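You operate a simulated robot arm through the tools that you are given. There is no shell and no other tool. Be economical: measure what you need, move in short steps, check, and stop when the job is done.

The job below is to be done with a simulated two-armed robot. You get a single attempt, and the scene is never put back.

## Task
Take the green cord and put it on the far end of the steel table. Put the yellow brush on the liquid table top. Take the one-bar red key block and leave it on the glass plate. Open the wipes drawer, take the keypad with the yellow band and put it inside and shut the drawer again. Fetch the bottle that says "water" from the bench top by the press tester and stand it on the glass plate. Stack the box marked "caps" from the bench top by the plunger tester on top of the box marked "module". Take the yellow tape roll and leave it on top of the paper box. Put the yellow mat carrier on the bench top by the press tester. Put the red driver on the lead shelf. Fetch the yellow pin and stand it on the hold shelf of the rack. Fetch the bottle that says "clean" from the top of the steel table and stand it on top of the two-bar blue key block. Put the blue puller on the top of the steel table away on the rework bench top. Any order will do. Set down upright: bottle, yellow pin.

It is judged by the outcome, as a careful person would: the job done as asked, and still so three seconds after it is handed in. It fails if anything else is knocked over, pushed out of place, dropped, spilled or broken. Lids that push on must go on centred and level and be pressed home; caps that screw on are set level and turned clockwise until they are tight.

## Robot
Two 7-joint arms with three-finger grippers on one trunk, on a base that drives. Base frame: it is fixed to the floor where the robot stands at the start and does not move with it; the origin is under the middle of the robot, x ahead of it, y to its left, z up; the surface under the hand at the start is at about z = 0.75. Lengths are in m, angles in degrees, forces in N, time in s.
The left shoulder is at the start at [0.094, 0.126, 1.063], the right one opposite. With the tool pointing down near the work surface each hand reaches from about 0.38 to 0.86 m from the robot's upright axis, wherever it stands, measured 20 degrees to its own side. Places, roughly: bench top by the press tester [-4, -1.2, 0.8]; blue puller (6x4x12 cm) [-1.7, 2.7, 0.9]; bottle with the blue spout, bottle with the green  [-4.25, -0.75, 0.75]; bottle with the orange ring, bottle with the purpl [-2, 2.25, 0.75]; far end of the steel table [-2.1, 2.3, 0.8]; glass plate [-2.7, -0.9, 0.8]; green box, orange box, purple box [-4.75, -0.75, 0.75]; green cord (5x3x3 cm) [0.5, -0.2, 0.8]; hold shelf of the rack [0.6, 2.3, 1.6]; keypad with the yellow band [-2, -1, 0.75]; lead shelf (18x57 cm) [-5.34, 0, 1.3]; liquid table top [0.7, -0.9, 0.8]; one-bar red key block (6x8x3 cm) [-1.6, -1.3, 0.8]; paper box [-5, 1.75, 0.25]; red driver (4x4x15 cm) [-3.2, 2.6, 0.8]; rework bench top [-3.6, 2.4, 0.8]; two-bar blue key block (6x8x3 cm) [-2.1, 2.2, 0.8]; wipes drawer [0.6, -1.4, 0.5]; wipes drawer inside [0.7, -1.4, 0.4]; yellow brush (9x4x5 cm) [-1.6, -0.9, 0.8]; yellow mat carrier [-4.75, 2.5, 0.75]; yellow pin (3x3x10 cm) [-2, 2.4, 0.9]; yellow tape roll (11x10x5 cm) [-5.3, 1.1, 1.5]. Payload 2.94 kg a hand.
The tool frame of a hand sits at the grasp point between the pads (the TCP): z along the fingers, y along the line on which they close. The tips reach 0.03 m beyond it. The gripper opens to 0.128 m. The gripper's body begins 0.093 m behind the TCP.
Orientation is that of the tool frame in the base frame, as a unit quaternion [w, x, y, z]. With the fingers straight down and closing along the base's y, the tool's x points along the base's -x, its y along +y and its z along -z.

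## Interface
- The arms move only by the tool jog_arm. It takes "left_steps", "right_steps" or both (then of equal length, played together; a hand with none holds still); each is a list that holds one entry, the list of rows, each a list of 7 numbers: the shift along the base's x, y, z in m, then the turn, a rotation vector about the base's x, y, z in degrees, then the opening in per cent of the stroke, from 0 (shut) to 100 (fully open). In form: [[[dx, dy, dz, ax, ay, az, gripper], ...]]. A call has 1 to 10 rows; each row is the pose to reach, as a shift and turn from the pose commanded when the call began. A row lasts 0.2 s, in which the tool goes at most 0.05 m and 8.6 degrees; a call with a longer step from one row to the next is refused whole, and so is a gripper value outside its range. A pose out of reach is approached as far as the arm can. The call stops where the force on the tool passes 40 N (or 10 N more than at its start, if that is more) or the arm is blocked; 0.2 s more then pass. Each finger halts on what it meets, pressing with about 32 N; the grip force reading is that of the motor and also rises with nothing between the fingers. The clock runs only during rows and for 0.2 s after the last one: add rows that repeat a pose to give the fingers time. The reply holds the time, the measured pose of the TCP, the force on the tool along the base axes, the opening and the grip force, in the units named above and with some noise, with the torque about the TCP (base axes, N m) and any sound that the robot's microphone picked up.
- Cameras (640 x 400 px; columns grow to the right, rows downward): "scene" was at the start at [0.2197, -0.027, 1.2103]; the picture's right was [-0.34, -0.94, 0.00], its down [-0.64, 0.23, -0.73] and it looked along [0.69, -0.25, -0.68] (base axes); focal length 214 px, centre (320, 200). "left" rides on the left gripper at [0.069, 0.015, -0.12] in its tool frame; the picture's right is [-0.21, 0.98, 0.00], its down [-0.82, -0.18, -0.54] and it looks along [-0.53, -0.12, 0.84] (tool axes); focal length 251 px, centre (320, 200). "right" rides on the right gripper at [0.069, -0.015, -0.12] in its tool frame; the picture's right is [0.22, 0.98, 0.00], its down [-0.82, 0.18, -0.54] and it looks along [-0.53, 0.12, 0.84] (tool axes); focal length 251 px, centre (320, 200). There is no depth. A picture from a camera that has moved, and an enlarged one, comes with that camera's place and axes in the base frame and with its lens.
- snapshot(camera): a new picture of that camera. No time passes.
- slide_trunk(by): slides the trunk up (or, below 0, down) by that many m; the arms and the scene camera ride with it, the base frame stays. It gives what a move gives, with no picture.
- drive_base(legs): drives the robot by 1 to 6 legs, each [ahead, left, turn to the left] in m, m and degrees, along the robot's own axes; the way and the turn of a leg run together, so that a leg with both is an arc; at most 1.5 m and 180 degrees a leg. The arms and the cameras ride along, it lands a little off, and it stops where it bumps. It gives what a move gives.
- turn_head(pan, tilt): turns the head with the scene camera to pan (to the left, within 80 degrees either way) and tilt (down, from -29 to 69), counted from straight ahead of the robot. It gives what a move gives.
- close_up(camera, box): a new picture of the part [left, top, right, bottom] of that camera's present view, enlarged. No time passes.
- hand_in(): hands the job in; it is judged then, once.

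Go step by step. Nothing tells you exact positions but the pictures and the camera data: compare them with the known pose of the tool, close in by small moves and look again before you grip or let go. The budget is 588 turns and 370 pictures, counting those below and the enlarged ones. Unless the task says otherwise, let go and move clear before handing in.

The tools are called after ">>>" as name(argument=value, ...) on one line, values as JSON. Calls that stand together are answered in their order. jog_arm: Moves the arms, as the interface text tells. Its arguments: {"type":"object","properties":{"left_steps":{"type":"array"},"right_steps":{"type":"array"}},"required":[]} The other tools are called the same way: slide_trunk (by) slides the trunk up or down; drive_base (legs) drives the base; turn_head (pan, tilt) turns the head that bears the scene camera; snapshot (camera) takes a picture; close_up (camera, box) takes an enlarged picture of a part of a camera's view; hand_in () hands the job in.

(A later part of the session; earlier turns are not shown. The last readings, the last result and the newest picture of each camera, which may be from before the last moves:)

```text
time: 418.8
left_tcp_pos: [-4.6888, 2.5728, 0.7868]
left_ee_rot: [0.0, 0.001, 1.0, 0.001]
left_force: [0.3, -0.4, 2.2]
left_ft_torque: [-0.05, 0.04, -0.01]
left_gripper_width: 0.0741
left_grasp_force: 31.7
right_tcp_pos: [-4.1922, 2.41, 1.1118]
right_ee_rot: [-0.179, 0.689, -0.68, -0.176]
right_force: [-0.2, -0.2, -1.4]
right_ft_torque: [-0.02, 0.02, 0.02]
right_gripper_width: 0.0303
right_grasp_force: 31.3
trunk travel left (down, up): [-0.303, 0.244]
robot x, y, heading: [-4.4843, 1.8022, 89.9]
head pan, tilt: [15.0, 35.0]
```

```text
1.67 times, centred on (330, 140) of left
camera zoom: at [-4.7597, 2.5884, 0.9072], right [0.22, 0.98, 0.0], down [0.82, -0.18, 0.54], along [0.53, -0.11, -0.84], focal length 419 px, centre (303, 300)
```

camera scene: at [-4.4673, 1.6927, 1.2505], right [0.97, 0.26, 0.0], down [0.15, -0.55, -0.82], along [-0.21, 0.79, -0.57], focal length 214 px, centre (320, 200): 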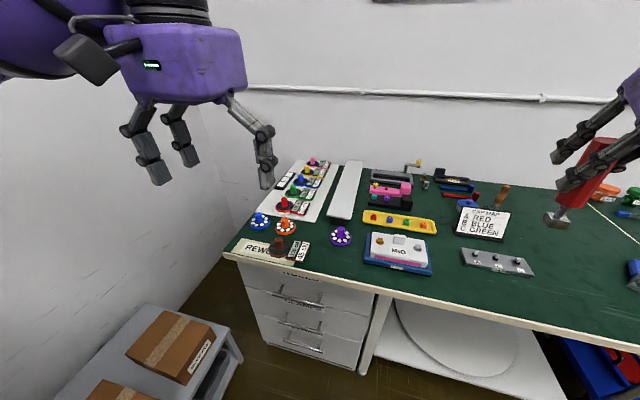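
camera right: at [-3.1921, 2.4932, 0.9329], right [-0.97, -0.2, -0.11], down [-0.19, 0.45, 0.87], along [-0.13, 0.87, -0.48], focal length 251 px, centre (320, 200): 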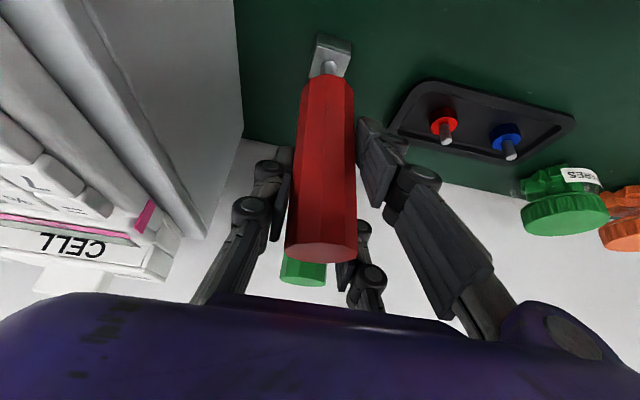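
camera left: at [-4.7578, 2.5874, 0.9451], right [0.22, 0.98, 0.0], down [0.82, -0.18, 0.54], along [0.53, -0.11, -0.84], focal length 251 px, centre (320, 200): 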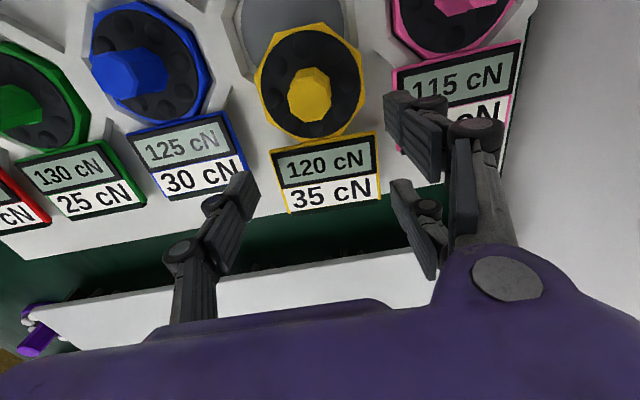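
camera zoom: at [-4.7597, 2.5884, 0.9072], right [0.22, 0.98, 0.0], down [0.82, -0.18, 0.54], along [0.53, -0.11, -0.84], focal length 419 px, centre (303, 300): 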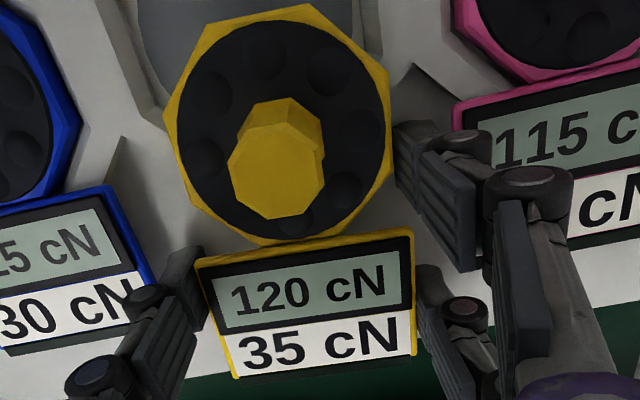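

Gripped across its width (74 mm). Lift and check.

>>> jog_arm(left_steps=[[[0, 0, 0.01, 0, 0, 0, 0], [0, 0, 0.03, 0, 0, 0, 0], [0, 0, 0.06, 0, 0, 0, 0], [0, -0.01, 0.1, 0, 0, 0, 0], [0, -0.03, 0.14, 0, 0, 0, 0], [0, -0.05, 0.18, 0, 0, 0, 0]]])

>>> snapshot(camera="left")

>>> snapshot(camera="scene")

```text
time: 420.2
left_tcp_pos: [-4.6901, 2.5204, 0.9653]
left_ee_rot: [0.0, 0.001, 1.0, 0.002]
left_force: [-0.3, -0.4, -0.6]
left_ft_torque: [0.01, -0.02, -0.02]
left_gripper_width: 0.074
left_grasp_force: 31.9
right_tcp_pos: [-4.1921, 2.4086, 1.1104]
right_ee_rot: [-0.179, 0.689, -0.68, -0.177]
right_force: [0.0, 0.3, -0.9]
right_ft_torque: [0.05, 0.03, 0.02]
right_gripper_width: 0.0306
right_grasp_force: 32.0
trunk travel left (down, up): [-0.303, 0.244]
robot x, y, heading: [-4.4801, 1.7998, 90.0]
head pan, tilt: [15.0, 35.0]
```

```text
198 pictures are left
camera left: at [-4.7605, 2.5363, 1.0861], right [0.22, 0.98, 0.0], down [0.82, -0.18, 0.54], along [0.53, -0.12, -0.84], focal length 251 px, centre (320, 200)
```

left: 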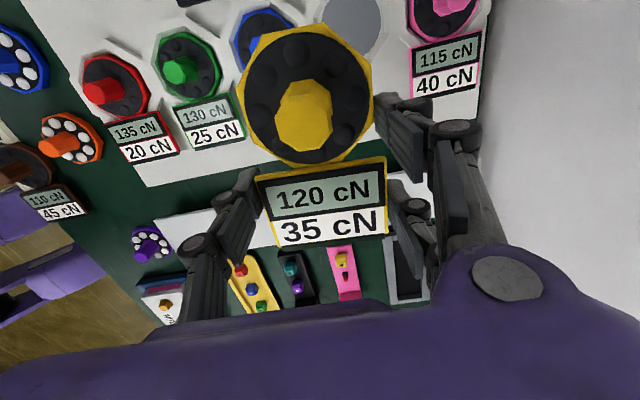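

```text
197 pictures are left
camera scene: at [-4.5064, 2.021, 1.2507], right [0.97, 0.26, 0.0], down [0.15, -0.55, -0.82], along [-0.21, 0.79, -0.57], focal length 214 px, centre (320, 200)
```

scene: 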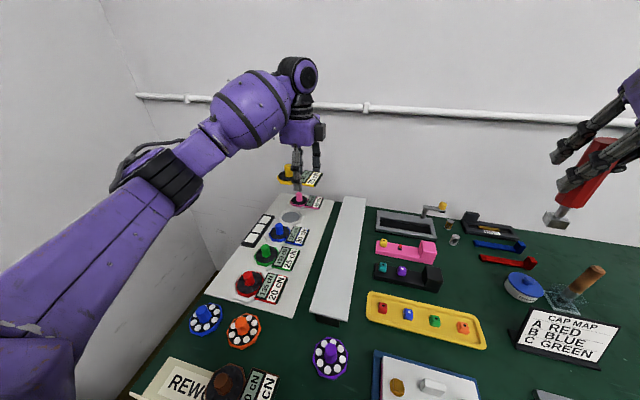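

The yellow carrier is held level. Retract, back away, and turn to face the left wall (lead shelf).

>>> jog_arm(left_steps=[[[0, -0.04, 0.02, 0, 0, 0, 0], [0, -0.08, 0.04, 0, 0, 0, 0], [0.01, -0.12, 0.06, 0, 0, 0, 0], [0.02, -0.16, 0.08, 0, 0, 0, 0], [0.03, -0.2, 0.1, 0, 0, 0, 0], [0.04, -0.24, 0.1, 0, 0, 0, 0]]])

>>> drive_base(legs=[[-0.85, 0, 0], [0, 0, 90]])

>>> turn_head(pan=15, tilt=10)

>>> snapshot(camera="scene")

```text
time: 421.6
left_tcp_pos: [-4.652, 2.282, 1.066]
left_ee_rot: [0.0, 0.0, 1.0, 0.001]
left_force: [0.3, -0.2, -1.6]
left_ft_torque: [0.03, -0.05, -0.04]
left_gripper_width: 0.074
left_grasp_force: 32.2
right_tcp_pos: [-4.1927, 2.4079, 1.1104]
right_ee_rot: [-0.179, 0.688, -0.68, -0.177]
right_force: [0.5, -0.2, 0.5]
right_ft_torque: [-0.02, -0.01, -0.01]
right_gripper_width: 0.0301
right_grasp_force: 32.1
trunk travel left (down, up): [-0.303, 0.244]
robot x, y, heading: [-4.4823, 1.8025, 90.0]
head pan, tilt: [15.0, 35.0]
```

```text
time: 429.9
left_tcp_pos: [-4.963, 0.7798, 1.066]
left_ee_rot: [0.002, 0.713, -0.701, -0.001]
left_force: [0.5, -0.1, -1.7]
left_ft_torque: [0.03, 0.02, -0.01]
left_gripper_width: 0.0739
left_grasp_force: 31.7
right_tcp_pos: [-5.0994, 1.2364, 1.1092]
right_ee_rot: [0.001, 0.968, 0.015, -0.251]
right_force: [-0.2, 0.1, 0.1]
right_ft_torque: [0.01, -0.01, -0.04]
right_gripper_width: 0.0302
right_grasp_force: 32.0
trunk travel left (down, up): [-0.303, 0.244]
robot x, y, heading: [-4.4845, 0.9561, -178.9]
head pan, tilt: [15.0, 35.0]
```

```text
time: 430.8
left_tcp_pos: [-4.9629, 0.7797, 1.0666]
left_ee_rot: [0.001, 0.713, -0.701, -0.001]
left_force: [-0.8, -0.3, -1.7]
left_ft_torque: [0.06, 0.02, 0.01]
left_gripper_width: 0.0741
left_grasp_force: 32.0
right_tcp_pos: [-5.0978, 1.2368, 1.1108]
right_ee_rot: [0.001, 0.968, 0.015, -0.252]
right_force: [-0.6, 0.7, -1.2]
right_ft_torque: [-0.01, 0.01, -0.01]
right_gripper_width: 0.0303
right_grasp_force: 32.4
trunk travel left (down, up): [-0.303, 0.244]
robot x, y, heading: [-4.4811, 0.961, -178.8]
head pan, tilt: [15.0, 10.0]
```

```text
196 pictures are left
camera scene: at [-4.7088, 0.9299, 1.2905], right [-0.28, 0.96, 0.0], down [0.17, 0.05, -0.98], along [-0.95, -0.27, -0.17], focal length 214 px, centre (320, 200)
```

scene: 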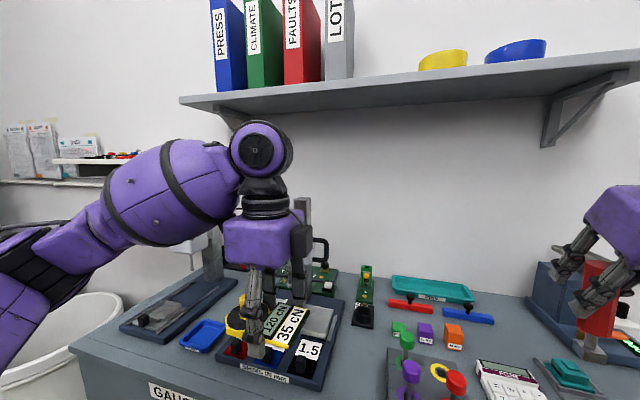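

I see the binder shelf with the tape roll; the lead shelf should be further left. Back up a bit and move along the wall.

>>> drive_base(legs=[[-0.25, 0, -1], [0, 0.95, 0]])

>>> turn_head(pan=0, tilt=10)

>>> snapshot(camera="scene")

```text
time: 440.9
left_tcp_pos: [-4.7184, -0.1535, 1.0641]
left_ee_rot: [-0.001, -0.705, 0.709, 0.001]
left_force: [-1.1, 0.2, -1.1]
left_ft_torque: [0.07, 0.0, 0.02]
left_gripper_width: 0.0738
left_grasp_force: 31.9
right_tcp_pos: [-4.8431, 0.3071, 1.1094]
right_ee_rot: [-0.002, 0.968, 0.004, -0.251]
right_force: [0.2, -0.2, -1.0]
right_ft_torque: [0.03, -0.01, 0.02]
right_gripper_width: 0.0299
right_grasp_force: 32.0
trunk travel left (down, up): [-0.303, 0.244]
robot x, y, heading: [-4.2388, 0.0112, 179.8]
head pan, tilt: [15.0, 10.0]
```

```text
time: 441.7
left_tcp_pos: [-4.7176, -0.1527, 1.0647]
left_ee_rot: [-0.001, -0.705, 0.71, 0.001]
left_force: [0.7, -0.4, -0.7]
left_ft_torque: [0.02, 0.01, 0.02]
left_gripper_width: 0.0739
left_grasp_force: 32.0
right_tcp_pos: [-4.8419, 0.3069, 1.1095]
right_ee_rot: [-0.002, 0.968, 0.004, -0.251]
right_force: [-0.4, 0.6, -1.0]
right_ft_torque: [-0.01, 0.0, 0.04]
right_gripper_width: 0.0299
right_grasp_force: 32.0
trunk travel left (down, up): [-0.303, 0.244]
robot x, y, heading: [-4.237, 0.0125, 179.9]
head pan, tilt: [0.0, 10.0]
```

```text
195 pictures are left
camera scene: at [-4.4643, 0.0153, 1.2906], right [0.0, 1.0, 0.0], down [0.17, 0.0, -0.98], along [-0.98, 0.0, -0.17], focal length 214 px, centre (320, 200)
```

scene: 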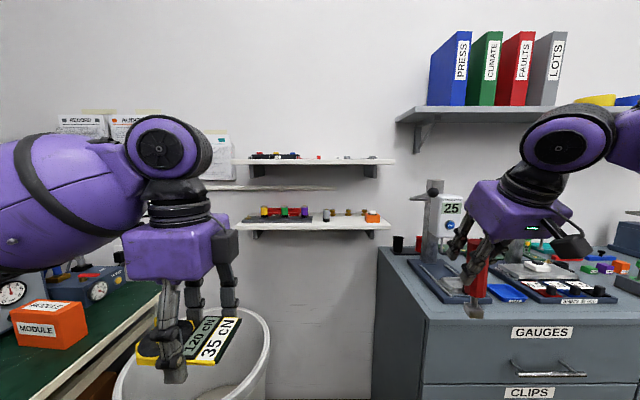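

Two small wall shelves; the upper one is at z ≈ 1.3. A close-up.

>>> close_up(camera="scene", box=[220, 130, 410, 250])

```text
3.33 times, centred on (315, 190) of scene
camera zoom: at [-4.4643, 0.0153, 1.2906], right [0.0, 1.0, 0.0], down [0.17, 0.0, -0.98], along [-0.98, 0.0, -0.17], focal length 715 px, centre (337, 233)
```

zoom: 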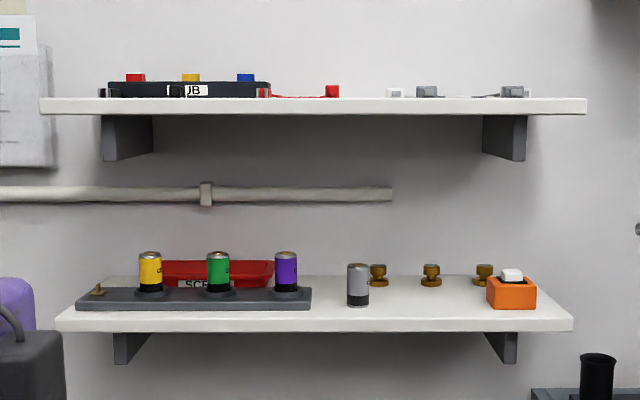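

The lead shelf is the upper one, top z ≈ 1.302, y -0.31..0.29. I'll raise the trunk to see its surface.

>>> slide_trunk(by=0.23)

>>> turn_head(pan=0, tilt=20)

>>> close_up(camera="scene", box=[210, 120, 430, 260])

```text
time: 444.1
left_tcp_pos: [-4.7198, -0.1534, 1.294]
left_ee_rot: [-0.001, -0.705, 0.709, 0.0]
left_force: [-0.2, 0.5, -2.3]
left_ft_torque: [0.03, -0.04, -0.01]
left_gripper_width: 0.0739
left_grasp_force: 32.0
right_tcp_pos: [-4.8446, 0.3076, 1.3385]
right_ee_rot: [-0.002, 0.968, 0.003, -0.249]
right_force: [-0.9, -0.3, -0.5]
right_ft_torque: [0.03, -0.02, 0.0]
right_gripper_width: 0.0303
right_grasp_force: 32.4
trunk travel left (down, up): [-0.533, 0.014]
robot x, y, heading: [-4.2352, 0.0155, 179.8]
head pan, tilt: [0.0, 10.0]
```

```text
time: 444.8
left_tcp_pos: [-4.7206, -0.1532, 1.2942]
left_ee_rot: [-0.001, -0.704, 0.71, 0.001]
left_force: [0.5, -0.5, -2.1]
left_ft_torque: [0.03, -0.03, -0.04]
left_gripper_width: 0.0739
left_grasp_force: 32.1
right_tcp_pos: [-4.8433, 0.3067, 1.3395]
right_ee_rot: [-0.003, 0.968, 0.004, -0.25]
right_force: [0.3, -0.4, -0.8]
right_ft_torque: [0.06, -0.01, -0.01]
right_gripper_width: 0.0298
right_grasp_force: 32.3
trunk travel left (down, up): [-0.533, 0.014]
robot x, y, heading: [-4.2381, 0.0119, 179.5]
head pan, tilt: [0.0, 20.0]
```

```text
2.86 times, centred on (320, 190) of scene
camera zoom: at [-4.3498, 0.0149, 1.5227], right [0.0, 1.0, 0.0], down [0.34, 0.0, -0.94], along [-0.94, 0.0, -0.34], focal length 613 px, centre (320, 229)
```

zoom: 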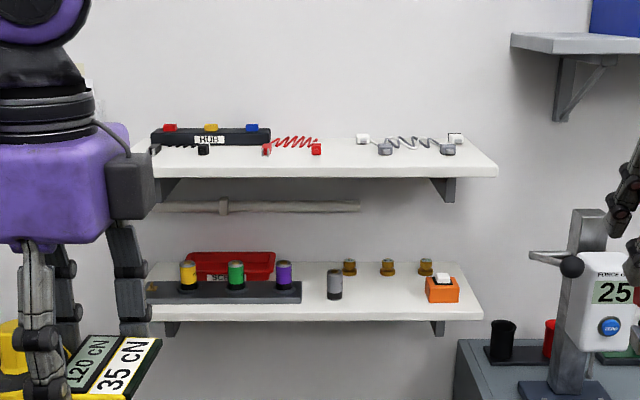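

There's a free spot on the shelf at y ≈ 0.046 between the red and white leads. I'll raise the driver, pull the left hand in, and drive closer.

>>> jog_arm(right_steps=[[[0, 0, 0.035, 0, 0, 0, 0], [0, 0, 0.07, 0, 0, 0, 0], [0, 0, 0.105, 0, 0, 0, 0], [0, 0, 0.13, 0, 0, 0, 0]]], left_steps=[[[0.025, 0, 0, 0, 0, 0, 0], [0.05, 0, 0, 0, 0, 0, 0], [0.07, 0, 0, 0, 0, 0, 0], [0.08, 0, 0, 0, 0, 0, 0]]])

>>> drive_base(legs=[[0, 0.16, 0], [0.3, 0, 0]])

>>> snapshot(camera="scene")

>>> snapshot(camera="right")

```text
time: 445.8
left_tcp_pos: [-4.6384, -0.1512, 1.2946]
left_ee_rot: [-0.001, -0.705, 0.709, 0.001]
left_force: [-0.5, -0.3, -1.7]
left_ft_torque: [0.06, 0.06, -0.01]
left_gripper_width: 0.0739
left_grasp_force: 32.1
right_tcp_pos: [-4.8451, 0.3077, 1.4692]
right_ee_rot: [-0.002, 0.968, 0.004, -0.251]
right_force: [0.2, 0.3, -0.4]
right_ft_torque: [0.0, 0.02, -0.04]
right_gripper_width: 0.0299
right_grasp_force: 31.9
trunk travel left (down, up): [-0.533, 0.014]
robot x, y, heading: [-4.2367, 0.0117, 179.7]
head pan, tilt: [0.0, 20.0]
```

```text
time: 449.6
left_tcp_pos: [-4.9406, -0.3147, 1.297]
left_ee_rot: [-0.001, -0.704, 0.71, 0.001]
left_force: [-0.1, 0.0, -1.3]
left_ft_torque: [0.07, -0.01, -0.01]
left_gripper_width: 0.0739
left_grasp_force: 31.8
right_tcp_pos: [-5.1455, 0.1453, 1.4718]
right_ee_rot: [-0.003, 0.968, 0.003, -0.252]
right_force: [0.4, 0.5, -0.7]
right_ft_torque: [0.01, 0.03, 0.01]
right_gripper_width: 0.0298
right_grasp_force: 31.9
trunk travel left (down, up): [-0.533, 0.014]
robot x, y, heading: [-4.5364, -0.15, 180.1]
head pan, tilt: [0.0, 20.0]
```

```text
192 pictures are left
camera scene: at [-4.6503, -0.1475, 1.5231], right [0.01, 1.0, 0.0], down [0.34, 0.0, -0.94], along [-0.94, 0.01, -0.34], focal length 214 px, centre (320, 200)
```

scene: 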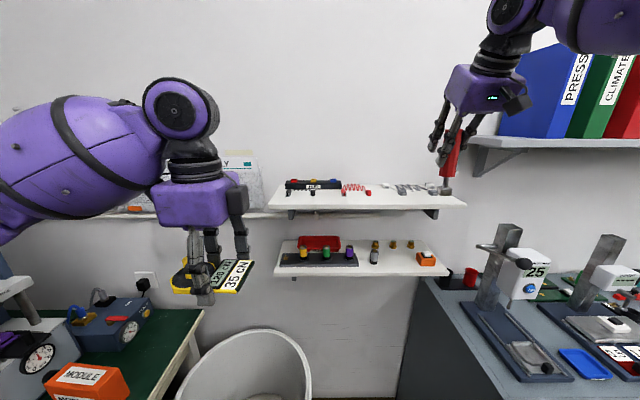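

```text
191 pictures are left
camera right: at [-5.0254, 0.1622, 1.5414], right [0.19, -0.97, -0.11], down [-0.45, -0.19, 0.87], along [-0.87, -0.12, -0.48], focal length 251 px, centre (320, 200)
```

right: 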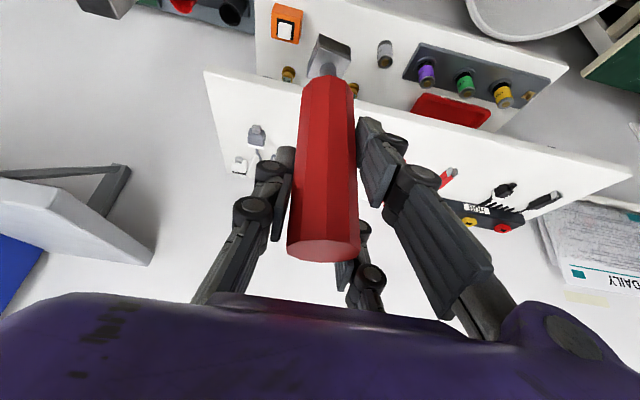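

>>> jog_arm(right_steps=[[[-0.035, -0.02, 0, 0, 0, 0, 0], [-0.07, -0.04, 0, 0, 0, 0, 0], [-0.105, -0.06, 0, 0, 0, 0, 0], [-0.14, -0.08, 0, 0, 0, 0, 0], [-0.175, -0.097, 0, 0, 0, 0, 0]]])

>>> close_up(camera="scene", box=[260, 110, 480, 250])

>>> snapshot(camera="right")

```text
time: 450.8
left_tcp_pos: [-4.9409, -0.3147, 1.2959]
left_ee_rot: [-0.002, -0.704, 0.711, 0.001]
left_force: [0.5, -0.3, -0.3]
left_ft_torque: [0.03, 0.02, -0.05]
left_gripper_width: 0.0739
left_grasp_force: 31.9
right_tcp_pos: [-5.1727, 0.1366, 1.4642]
right_ee_rot: [-0.002, 0.968, 0.004, -0.251]
right_force: [0.0, -0.4, -0.1]
right_ft_torque: [0.01, 0.01, 0.03]
right_gripper_width: 0.0301
right_grasp_force: 32.2
right hand out of reach, approached as far as the arm can: row 1, 2, 3, 4, 5
trunk travel left (down, up): [-0.533, 0.014]
robot x, y, heading: [-4.5416, -0.1494, 179.7]
head pan, tilt: [0.0, 20.0]
```

```text
2.86 times, centred on (370, 180) of scene
camera zoom: at [-4.6516, -0.1474, 1.5228], right [0.01, 1.0, 0.0], down [0.34, 0.0, -0.94], along [-0.94, 0.01, -0.34], focal length 613 px, centre (177, 257)
```

zoom: 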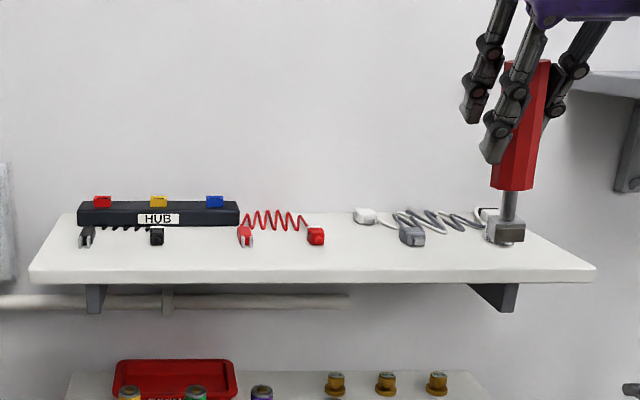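

```text
189 pictures are left
camera right: at [-5.0529, 0.1537, 1.5355], right [0.19, -0.97, -0.11], down [-0.45, -0.19, 0.87], along [-0.87, -0.12, -0.48], focal length 251 px, centre (320, 200)
```

right: 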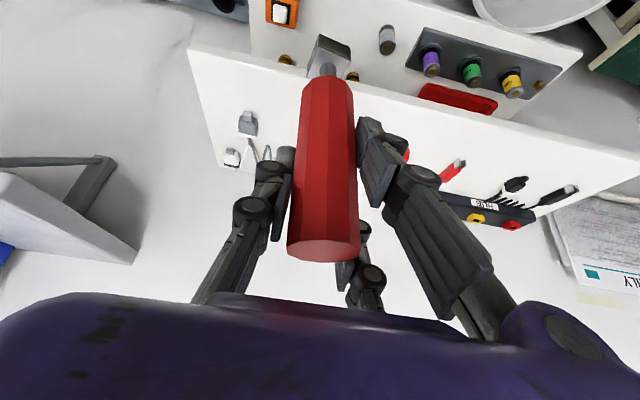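

The arm is near its reach limit, so I'll use the base: forward 0.115 m and left 0.087 m to put the driver over the free spot at (-5.288, 0.05).

>>> drive_base(legs=[[0, 0.087, 0], [0.115, 0, 0]])

>>> close_up(camera="scene", box=[260, 110, 480, 250])

```text
time: 453.0
left_tcp_pos: [-5.0558, -0.4033, 1.2958]
left_ee_rot: [-0.001, -0.705, 0.709, 0.002]
left_force: [0.3, 0.7, -2.1]
left_ft_torque: [0.12, 0.03, 0.01]
left_gripper_width: 0.0737
left_grasp_force: 31.9
right_tcp_pos: [-5.287, 0.0469, 1.4666]
right_ee_rot: [-0.001, 0.967, 0.007, -0.253]
right_force: [0.4, -0.9, -1.0]
right_ft_torque: [-0.01, 0.0, -0.03]
right_gripper_width: 0.0297
right_grasp_force: 31.6
trunk travel left (down, up): [-0.533, 0.014]
robot x, y, heading: [-4.6524, -0.2349, 179.9]
head pan, tilt: [0.0, 20.0]
```

```text
2.86 times, centred on (370, 180) of scene
camera zoom: at [-4.7663, -0.2357, 1.5231], right [0.0, 1.0, 0.0], down [0.34, 0.0, -0.94], along [-0.94, 0.0, -0.34], focal length 613 px, centre (177, 257)
```

zoom: 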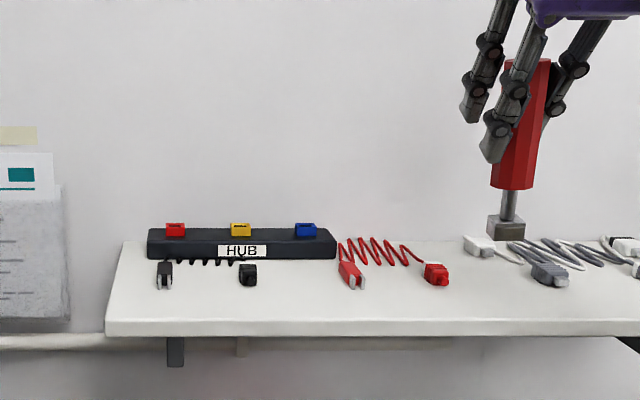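

Slight 4° sideways lean; I'll correct it and lower toward the shelf.

>>> jog_arm(right_steps=[[[0, 0, -0.01, -2, 0, 0, 0], [0, 0, -0.02, -4, 0, 0, 0], [0, 0, -0.033, -4, 0, 0, 0], [0, 0, -0.042, -4, 0, 0, 0]]])

>>> close_up(camera="scene", box=[320, 110, 480, 230])

```text
time: 454.0
left_tcp_pos: [-5.0579, -0.403, 1.2956]
left_ee_rot: [-0.001, -0.705, 0.709, 0.001]
left_force: [0.7, -0.4, -1.3]
left_ft_torque: [0.06, 0.03, 0.03]
left_gripper_width: 0.0739
left_grasp_force: 32.1
right_tcp_pos: [-5.2898, 0.048, 1.423]
right_ee_rot: [0.033, 0.967, -0.003, -0.252]
right_force: [0.0, -0.4, -0.8]
right_ft_torque: [0.02, 0.02, -0.01]
right_gripper_width: 0.0297
right_grasp_force: 31.9
trunk travel left (down, up): [-0.533, 0.014]
robot x, y, heading: [-4.658, -0.2351, 180.1]
head pan, tilt: [0.0, 20.0]
```

```text
3.33 times, centred on (400, 170) of scene
camera zoom: at [-4.7681, -0.2351, 1.5228], right [0.0, 1.0, 0.0], down [0.34, 0.0, -0.94], along [-0.94, 0.0, -0.34], focal length 715 px, centre (53, 300)
```

zoom: 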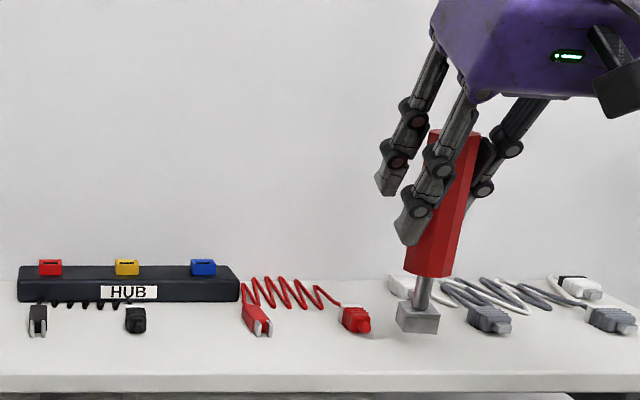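

>>> jog_arm(right_steps=[[[0, 0, -0.004, 0, 0, 0, 0], [0, 0, -0.008, 0, 0, 0, 0], [0, 0, -0.011, 0, 0, 0, 0], [0, 0, -0.013, 0, 0, 0, 0]]])

```text
time: 455.0
left_tcp_pos: [-5.0567, -0.4019, 1.2962]
left_ee_rot: [-0.002, -0.706, 0.709, 0.002]
left_force: [-0.1, -0.3, -1.5]
left_ft_torque: [0.09, -0.02, -0.01]
left_gripper_width: 0.0741
left_grasp_force: 31.8
right_tcp_pos: [-5.2899, 0.0476, 1.4124]
right_ee_rot: [0.033, 0.967, -0.003, -0.254]
right_force: [-1.4, 1.4, 6.5]
right_ft_torque: [0.19, 0.0, 0.07]
right_gripper_width: 0.0298
right_grasp_force: 31.9
trunk travel left (down, up): [-0.533, 0.014]
robot x, y, heading: [-4.6539, -0.2339, 179.8]
head pan, tilt: [0.0, 20.0]
```

Contact. Open gradually and check.

>>> jog_arm(right_steps=[[[0, 0, 0, 0, 0, 0, 24], [0, 0, 0, 0, 0, 0, 27], [0, 0, 0, 0, 0, 0, 32], [0, 0, 0, 0, 0, 0, 38], [0, 0, 0, 0, 0, 0, 45], [0, 0, 0, 0, 0, 0, 45]]])

>>> snapshot(camera="right")

>>> close_up(camera="scene", box=[320, 110, 480, 230])

```text
time: 456.4
left_tcp_pos: [-5.0568, -0.4022, 1.2944]
left_ee_rot: [-0.001, -0.705, 0.709, 0.002]
left_force: [0.9, 0.0, -2.1]
left_ft_torque: [0.04, -0.01, 0.01]
left_gripper_width: 0.0739
left_grasp_force: 32.2
right_tcp_pos: [-5.2898, 0.0492, 1.4105]
right_ee_rot: [0.033, 0.967, -0.003, -0.251]
right_force: [0.4, 0.8, 0.0]
right_ft_torque: [0.0, -0.01, -0.02]
right_gripper_width: 0.0576
right_grasp_force: 0.2
trunk travel left (down, up): [-0.533, 0.014]
robot x, y, heading: [-4.6518, -0.233, 179.9]
head pan, tilt: [0.0, 20.0]
```

```text
186 pictures are left
camera right: at [-5.1707, 0.0702, 1.4795], right [0.2, -0.98, -0.04], down [-0.45, -0.13, 0.88], along [-0.87, -0.16, -0.47], focal length 251 px, centre (320, 200)
```

right: 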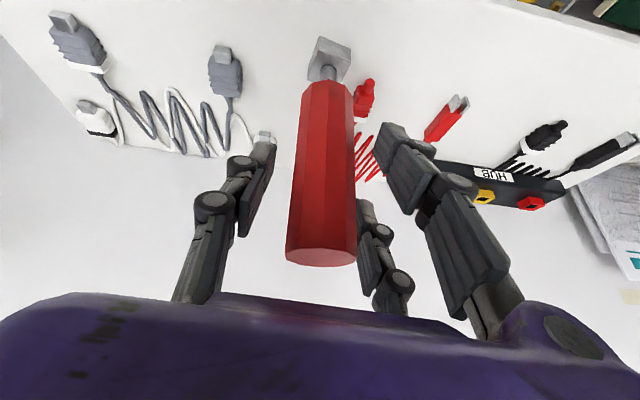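

```text
3.33 times, centred on (400, 170) of scene
camera zoom: at [-4.7686, -0.2353, 1.5227], right [0.0, 1.0, 0.0], down [0.34, 0.0, -0.94], along [-0.94, 0.0, -0.34], focal length 715 px, centre (53, 300)
```

zoom: 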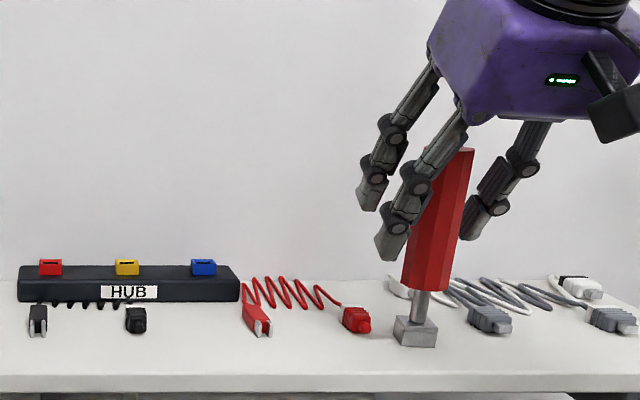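

The driver stands free. Withdraw along the finger axis.

>>> jog_arm(right_steps=[[[0.01, 0, 0.017, 0, 0, 0, 45], [0.025, 0, 0.043, 0, 0, 0, 45], [0.045, 0, 0.078, 0, 0, 0, 45], [0.07, 0, 0.12, 0, 0, 0, 50], [0.11, 0, 0.13, 0, 0, 0, 60], [0.15, 0.01, 0.13, 4, 0, 0, 60]]])

>>> snapshot(camera="scene")

```text
time: 457.8
left_tcp_pos: [-5.0555, -0.4024, 1.2962]
left_ee_rot: [-0.002, -0.705, 0.709, 0.002]
left_force: [0.2, -0.1, -0.8]
left_ft_torque: [0.06, 0.01, -0.03]
left_gripper_width: 0.074
left_grasp_force: 31.8
right_tcp_pos: [-5.1389, 0.0572, 1.5424]
right_ee_rot: [0.0, 0.968, 0.005, -0.252]
right_force: [1.1, -0.4, -0.1]
right_ft_torque: [0.0, -0.03, 0.0]
right_gripper_width: 0.0773
right_grasp_force: 0.1
trunk travel left (down, up): [-0.533, 0.014]
robot x, y, heading: [-4.6517, -0.234, 180.0]
head pan, tilt: [0.0, 20.0]
```

```text
184 pictures are left
camera scene: at [-4.7663, -0.2347, 1.523], right [0.0, 1.0, 0.0], down [0.34, 0.0, -0.94], along [-0.94, 0.0, -0.34], focal length 214 px, centre (320, 200)
```

scene: 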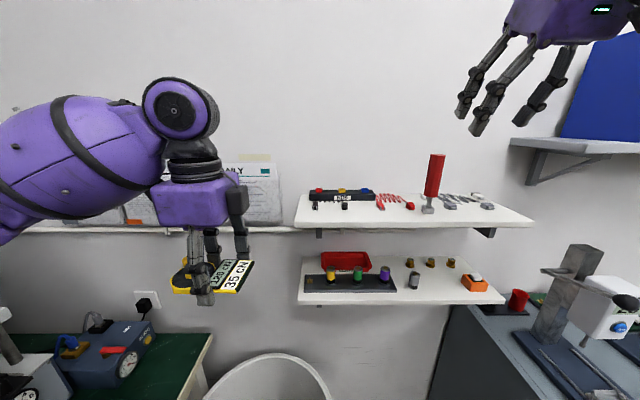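

The red driver is on the lead shelf. Next the press-tester bench with the yellow carrier: back off and turn to face -y.

>>> drive_base(legs=[[-0.45, 0, 0], [0, -0.3, 0], [0, 0, 90]])

>>> turn_head(pan=0, tilt=40)

>>> snapshot(camera="scene")

```text
time: 467.1
left_tcp_pos: [-4.0416, -0.3457, 1.2954]
left_ee_rot: [0.003, 1.0, -0.002, 0.0]
left_force: [0.6, -0.1, -2.2]
left_ft_torque: [0.01, 0.05, 0.0]
left_gripper_width: 0.074
left_grasp_force: 32.2
right_tcp_pos: [-4.5002, -0.4286, 1.5418]
right_ee_rot: [0.177, 0.68, 0.688, -0.18]
right_force: [0.0, -0.5, -0.8]
right_ft_torque: [0.03, -0.01, 0.0]
right_gripper_width: 0.0767
right_grasp_force: 0.2
trunk travel left (down, up): [-0.533, 0.014]
robot x, y, heading: [-4.2084, 0.0564, -90.2]
head pan, tilt: [0.0, 20.0]
```

```text
time: 467.9
left_tcp_pos: [-4.0414, -0.345, 1.2952]
left_ee_rot: [0.002, 1.0, -0.001, 0.0]
left_force: [-0.1, -0.5, -1.6]
left_ft_torque: [-0.01, 0.06, 0.03]
left_gripper_width: 0.0736
left_grasp_force: 32.0
right_tcp_pos: [-4.4999, -0.4292, 1.5409]
right_ee_rot: [0.177, 0.68, 0.689, -0.179]
right_force: [0.1, -0.3, -0.6]
right_ft_torque: [0.04, 0.0, 0.0]
right_gripper_width: 0.0766
right_grasp_force: 0.1
trunk travel left (down, up): [-0.533, 0.014]
robot x, y, heading: [-4.21, 0.0594, -90.0]
head pan, tilt: [0.0, 40.0]
```

```text
183 pictures are left
camera scene: at [-4.2081, -0.0464, 1.4914], right [-1.0, 0.0, 0.0], down [0.0, 0.64, -0.77], along [0.0, -0.77, -0.64], focal length 214 px, centre (320, 200)
```

scene: 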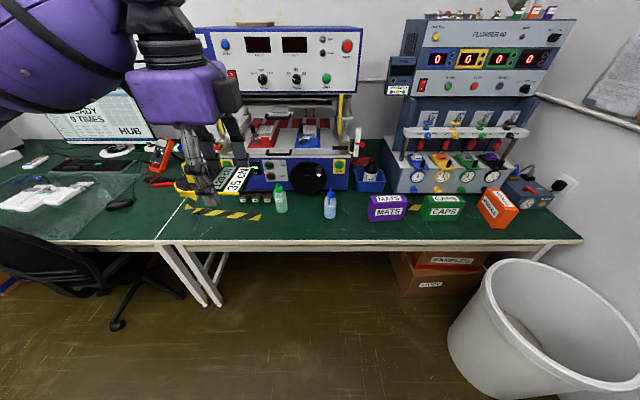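

I see the press tester, bottles, boxes and plunger tester. A close-up of the bench front.

>>> close_up(camera="scene", box=[160, 150, 420, 260])

>>> close_up(camera="scene", box=[340, 120, 600, 260])

```text
2.46 times, centred on (290, 205) of scene
camera zoom: at [-4.2081, -0.0464, 1.4914], right [-1.0, 0.0, 0.0], down [0.0, 0.64, -0.77], along [0.0, -0.77, -0.64], focal length 528 px, centre (394, 188)
```

zoom: 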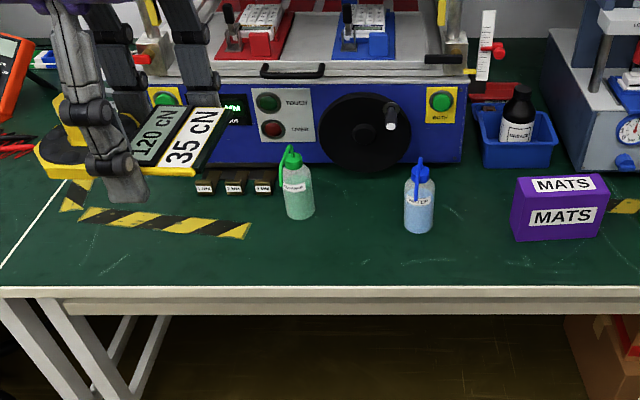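

```text
2.46 times, centred on (470, 190) of scene
camera zoom: at [-4.2081, -0.0464, 1.4914], right [-1.0, 0.0, 0.0], down [0.0, 0.64, -0.77], along [0.0, -0.77, -0.64], focal length 528 px, centre (-49, 225)
```

zoom: 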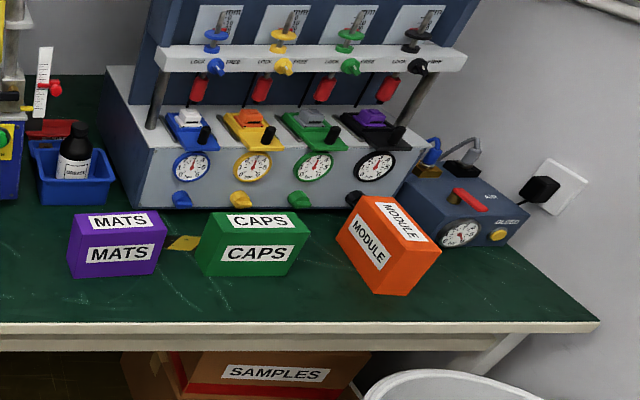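

Front strip y -0.66..-0.82 is free in front of the bottles. I'll set the carrier at about (-4.06, -0.74); lower the trunk and drive in.

>>> slide_trunk(by=-0.22)

>>> drive_base(legs=[[0.3, 0, 0]])

>>> snapshot(camera="scene")

>>> snapshot(camera="left")

```text
time: 470.3
left_tcp_pos: [-4.0406, -0.3446, 1.0771]
left_ee_rot: [0.002, 1.0, -0.002, 0.0]
left_force: [0.7, 0.4, -1.8]
left_ft_torque: [0.02, 0.04, 0.04]
left_gripper_width: 0.0741
left_grasp_force: 31.7
right_tcp_pos: [-4.4987, -0.4284, 1.3208]
right_ee_rot: [0.177, 0.68, 0.689, -0.179]
right_force: [0.0, -0.3, 0.3]
right_ft_torque: [0.04, -0.02, 0.04]
right_gripper_width: 0.077
right_grasp_force: 0.1
trunk travel left (down, up): [-0.313, 0.234]
robot x, y, heading: [-4.2073, 0.0549, -90.2]
head pan, tilt: [0.0, 40.0]
```

```text
time: 472.3
left_tcp_pos: [-4.0375, -0.6465, 1.0752]
left_ee_rot: [0.002, 1.0, 0.0, 0.0]
left_force: [0.0, -0.7, -2.4]
left_ft_torque: [0.07, 0.06, -0.01]
left_gripper_width: 0.074
left_grasp_force: 32.2
right_tcp_pos: [-4.4965, -0.7328, 1.3215]
right_ee_rot: [0.178, 0.678, 0.691, -0.178]
right_force: [1.1, -0.3, 0.0]
right_ft_torque: [0.01, 0.01, -0.01]
right_gripper_width: 0.0771
right_grasp_force: 0.1
trunk travel left (down, up): [-0.313, 0.234]
robot x, y, heading: [-4.2085, -0.2441, -89.7]
head pan, tilt: [0.0, 40.0]
```

```text
180 pictures are left
camera scene: at [-4.2072, -0.4609, 1.2527], right [-1.0, 0.0, 0.0], down [0.0, 0.64, -0.77], along [0.0, -0.77, -0.64], focal length 214 px, centre (320, 200)
```

scene: 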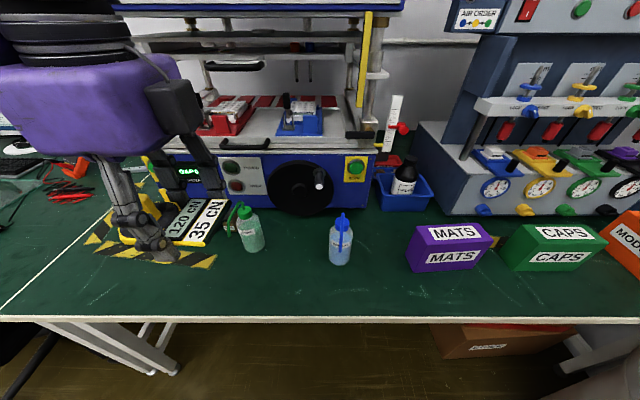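

```text
179 pictures are left
camera left: at [-3.9717, -0.6604, 1.1955], right [-0.21, -0.98, 0.0], down [-0.82, 0.18, 0.54], along [-0.53, 0.11, -0.84], focal length 251 px, centre (320, 200)
```

left: 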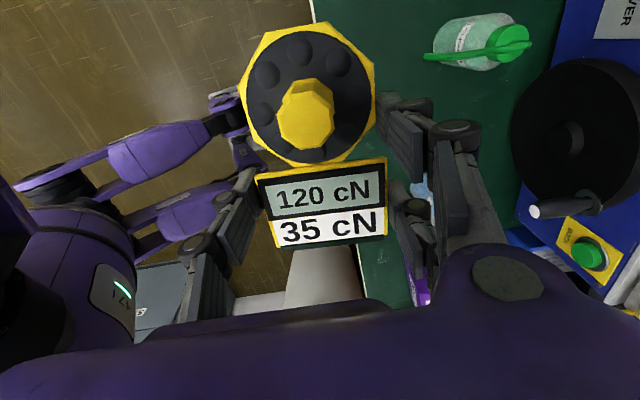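

Bench top is z = 0.75. I'll place the carrier at about (-4.12, -0.735), between and in front of the two bottles.

>>> jog_arm(left_steps=[[[-0.03, -0.03, -0.02, 0, 0, 0, 0], [-0.06, -0.06, -0.04, 0, 0, 0, 0], [-0.083, -0.088, -0.07, 0, 0, 0, 0], [-0.083, -0.088, -0.11, 0, 0, 0, 0], [-0.083, -0.088, -0.15, 0, 0, 0, 0], [-0.083, -0.088, -0.19, 0, 0, 0, 0], [-0.083, -0.088, -0.23, 0, 0, 0, 0], [-0.083, -0.088, -0.26, 0, 0, 0, 0]]])

>>> snapshot(camera="scene")

```text
time: 474.1
left_tcp_pos: [-4.1231, -0.7347, 0.8146]
left_ee_rot: [0.001, 1.0, 0.001, 0.0]
left_force: [0.4, -0.6, -1.6]
left_ft_torque: [-0.01, 0.05, -0.01]
left_gripper_width: 0.0741
left_grasp_force: 32.5
right_tcp_pos: [-4.4984, -0.7329, 1.3211]
right_ee_rot: [0.176, 0.679, 0.69, -0.179]
right_force: [0.6, 0.1, 0.0]
right_ft_torque: [0.01, -0.01, -0.03]
right_gripper_width: 0.0769
right_grasp_force: 0.0
trunk travel left (down, up): [-0.313, 0.234]
robot x, y, heading: [-4.2083, -0.2449, -89.8]
head pan, tilt: [0.0, 40.0]
```

```text
178 pictures are left
camera scene: at [-4.2071, -0.4609, 1.2527], right [-1.0, 0.0, 0.0], down [0.0, 0.64, -0.77], along [0.0, -0.77, -0.64], focal length 214 px, centre (320, 200)
```

scene: 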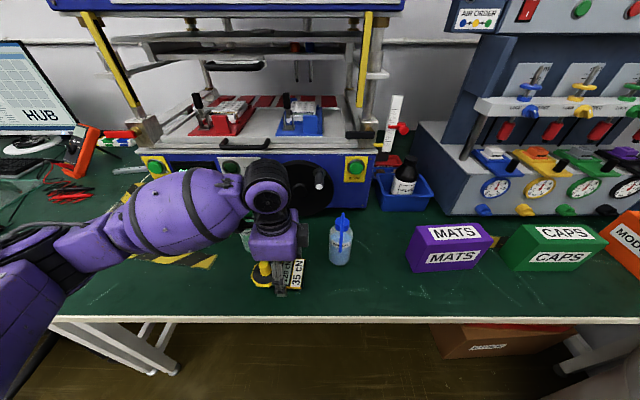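

>>> jog_arm(left_steps=[[[0, 0, -0.015, 0, 0, 0, 0], [0, 0, -0.025, 0, 0, 0, 0], [0, 0, -0.03, 0, 0, 0, 0], [0, 0, -0.034, 0, 0, 0, 0]]])

```text
time: 475.1
left_tcp_pos: [-4.1221, -0.7341, 0.78]
left_ee_rot: [0.002, 1.0, 0.001, 0.0]
left_force: [-0.4, -0.3, -1.5]
left_ft_torque: [0.01, 0.09, -0.01]
left_gripper_width: 0.0737
left_grasp_force: 31.9
right_tcp_pos: [-4.4996, -0.732, 1.3202]
right_ee_rot: [0.178, 0.678, 0.69, -0.179]
right_force: [-0.3, 0.3, 0.8]
right_ft_torque: [-0.03, 0.0, 0.01]
right_gripper_width: 0.0766
right_grasp_force: 0.0
trunk travel left (down, up): [-0.313, 0.234]
robot x, y, heading: [-4.2087, -0.2454, -89.8]
head pan, tilt: [0.0, 40.0]
```

>>> jog_arm(left_steps=[[[0, 0, -0.002, 0, 0, 0, 0], [0, 0, -0.004, 0, 0, 0, 0]]])

>>> close_up(camera="left", box=[180, 20, 480, 260])

```text
time: 475.7
left_tcp_pos: [-4.1225, -0.7347, 0.7787]
left_ee_rot: [0.001, 1.0, 0.0, 0.0]
left_force: [0.3, 0.2, 2.1]
left_ft_torque: [0.14, 0.04, -0.05]
left_gripper_width: 0.0737
left_grasp_force: 31.7
right_tcp_pos: [-4.4977, -0.7328, 1.3207]
right_ee_rot: [0.177, 0.679, 0.69, -0.179]
right_force: [-0.7, -0.6, -1.0]
right_ft_torque: [-0.02, -0.02, 0.0]
right_gripper_width: 0.077
right_grasp_force: 0.1
trunk travel left (down, up): [-0.313, 0.234]
robot x, y, heading: [-4.2016, -0.2451, -89.8]
head pan, tilt: [0.0, 40.0]
```

```text
1.67 times, centred on (330, 140) of left
camera zoom: at [-4.0547, -0.7482, 0.8973], right [-0.21, -0.98, 0.0], down [-0.82, 0.18, 0.54], along [-0.53, 0.11, -0.84], focal length 419 px, centre (303, 300)
```

zoom: 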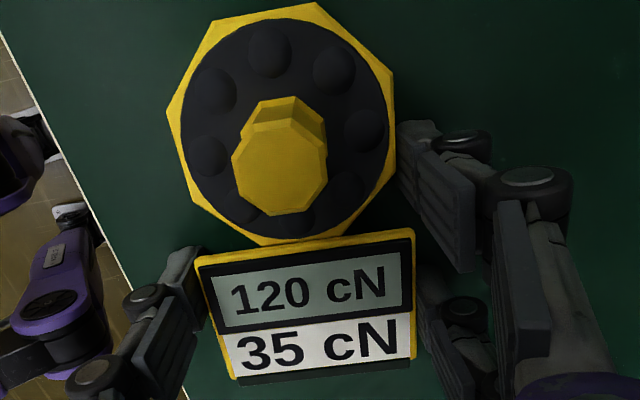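

Touching the bench. Release and rise.

>>> jog_arm(left_steps=[[[0, 0, 0.001, 0, 0, 0, 60], [0, 0, 0.001, 0, 0, 0, 66], [0, 0, 0.001, 0, 0, 0, 68], [0, 0, 0.03, 0, 0, 0, 68], [0, 0, 0.07, 0, 0, 0, 68], [0, 0, 0.11, 0, 0, 0, 68], [0, 0, 0.15, 0, 0, 0, 68], [0.03, 0.02, 0.18, 0, 0, 0, 68], [0.06, 0.04, 0.21, 0, 0, 0, 68], [0.09, 0.06, 0.24, 0, 0, 0, 68]]])

>>> snapshot(camera="scene")

```text
time: 477.9
left_tcp_pos: [-4.0322, -0.6707, 1.0195]
left_ee_rot: [0.002, 1.0, 0.0, 0.001]
left_force: [0.2, 0.4, -0.7]
left_ft_torque: [-0.05, 0.02, -0.03]
left_gripper_width: 0.0869
left_grasp_force: 0.2
right_tcp_pos: [-4.4973, -0.731, 1.3224]
right_ee_rot: [0.178, 0.678, 0.69, -0.179]
right_force: [-0.4, 0.2, -0.2]
right_ft_torque: [-0.02, -0.02, 0.01]
right_gripper_width: 0.0771
right_grasp_force: 0.0
trunk travel left (down, up): [-0.313, 0.234]
robot x, y, heading: [-4.2075, -0.2468, -89.7]
head pan, tilt: [0.0, 40.0]
```

```text
176 pictures are left
camera scene: at [-4.2064, -0.4593, 1.2529], right [-1.0, 0.0, 0.0], down [0.0, 0.64, -0.77], along [0.0, -0.77, -0.64], focal length 214 px, centre (320, 200)
```

scene: 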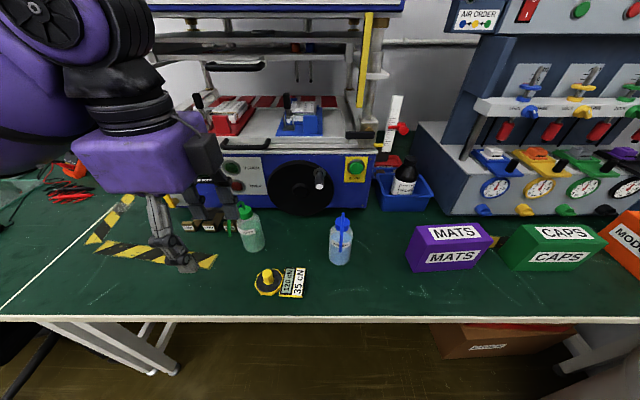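

The carrier is on the press-tester bench. Now straighten both hands, then move toward the boxes.

>>> jog_arm(left_steps=[[[0.01, 0.01, 0, 0, 0, 8.6, 80], [0.02, 0.02, 0, 0, 0, 17.2, 90], [0.03, 0.03, 0, 0, 0, 25.8, 100], [0.03, 0.04, 0, 0, 0, 34.4, 100], [0.03, 0.05, 0, 0, 0, 43, 100], [0.03, 0.06, 0, 0, 0, 51.6, 100], [0.03, 0.07, 0, 0, 0, 60.2, 100], [0.03, 0.08, 0, 0, 0, 68.8, 100], [0.03, 0.08, 0, 0, 0, 77.4, 100], [0.03, 0.08, 0, 0, 0, 86, 100]]], right_steps=[[[0, 0.02, -0.02, 5, 0, 0, 80], [0, 0.04, -0.04, 10, 0, 0, 90], [0, 0.06, -0.06, 15, 0, 0, 100], [0, 0.08, -0.08, 20, 0, 0, 100], [0, 0.1, -0.1, 25, 0, 0, 100], [0, 0.12, -0.13, 30, 0, 0, 100], [0, 0.13, -0.16, 30, 0, 0, 100], [0, 0.14, -0.19, 30, 0, 0, 100], [0, 0.14, -0.22, 30, 0, 0, 100], [0, 0.14, -0.24, 30, 0, 0, 100]]])

>>> drive_base(legs=[[0, -0.28, 0], [0.05, 0, -25]])

>>> snapshot(camera="scene")

>>> snapshot(camera="right")

```text
time: 480.1
left_tcp_pos: [-4.0015, -0.5933, 1.0168]
left_ee_rot: [0.001, 0.73, 0.684, 0.002]
left_force: [0.0, -0.2, -0.1]
left_ft_torque: [0.02, -0.01, -0.03]
left_gripper_width: 0.1281
left_grasp_force: 0.2
right_tcp_pos: [-4.4964, -0.5915, 1.0812]
right_ee_rot: [-0.004, 0.701, 0.713, 0.006]
right_force: [-0.6, -0.8, -0.2]
right_ft_torque: [-0.01, -0.04, 0.0]
right_gripper_width: 0.1281
right_grasp_force: 0.1
trunk travel left (down, up): [-0.313, 0.234]
robot x, y, heading: [-4.21, -0.2431, -89.8]
head pan, tilt: [0.0, 40.0]
```

```text
time: 484.5
left_tcp_pos: [-4.4609, -0.6977, 1.0172]
left_ee_rot: [0.001, 0.861, 0.509, 0.001]
left_force: [-0.2, 0.0, 0.4]
left_ft_torque: [-0.03, 0.01, 0.02]
left_gripper_width: 0.1281
left_grasp_force: 0.0
right_tcp_pos: [-4.9089, -0.4877, 1.0814]
right_ee_rot: [-0.002, 0.838, 0.545, 0.006]
right_force: [-0.2, -1.3, 0.0]
right_ft_torque: [0.02, 0.0, -0.01]
right_gripper_width: 0.1279
right_grasp_force: 0.0
trunk travel left (down, up): [-0.313, 0.234]
robot x, y, heading: [-4.4993, -0.2959, -115.0]
head pan, tilt: [0.0, 40.0]
```

```text
175 pictures are left
camera scene: at [-4.5918, -0.4899, 1.2527], right [-0.91, 0.42, 0.0], down [0.27, 0.58, -0.77], along [-0.32, -0.7, -0.64], focal length 214 px, centre (320, 200)
```

scene: 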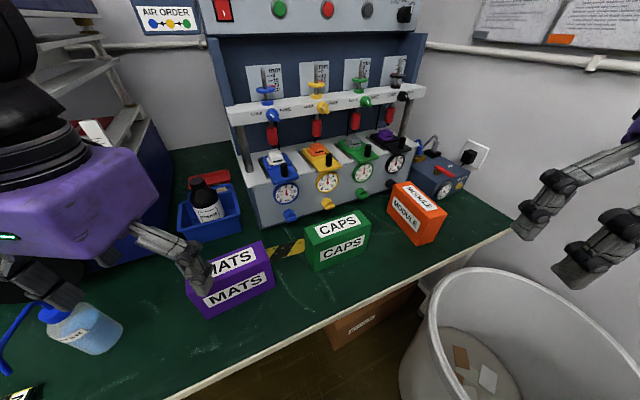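

```text
174 pictures are left
camera right: at [-4.8954, -0.4189, 1.2019], right [0.98, -0.2, 0.01], down [-0.17, -0.83, 0.53], along [-0.1, -0.52, -0.85], focal length 251 px, centre (320, 200)
```

right: 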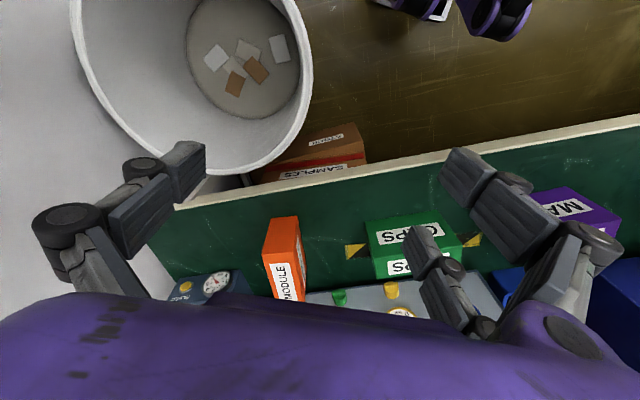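

>>> close_up(camera="scene", box=[280, 170, 460, 290])

```text
3.33 times, centred on (370, 230) of scene
camera zoom: at [-4.5918, -0.4899, 1.2527], right [-0.91, 0.42, 0.0], down [0.27, 0.58, -0.77], along [-0.32, -0.7, -0.64], focal length 715 px, centre (153, 100)
```

zoom: 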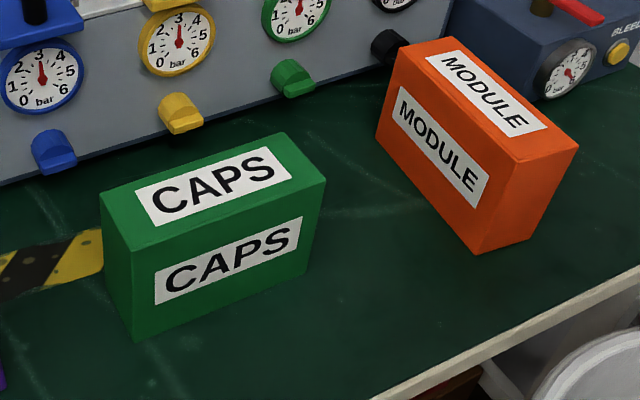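

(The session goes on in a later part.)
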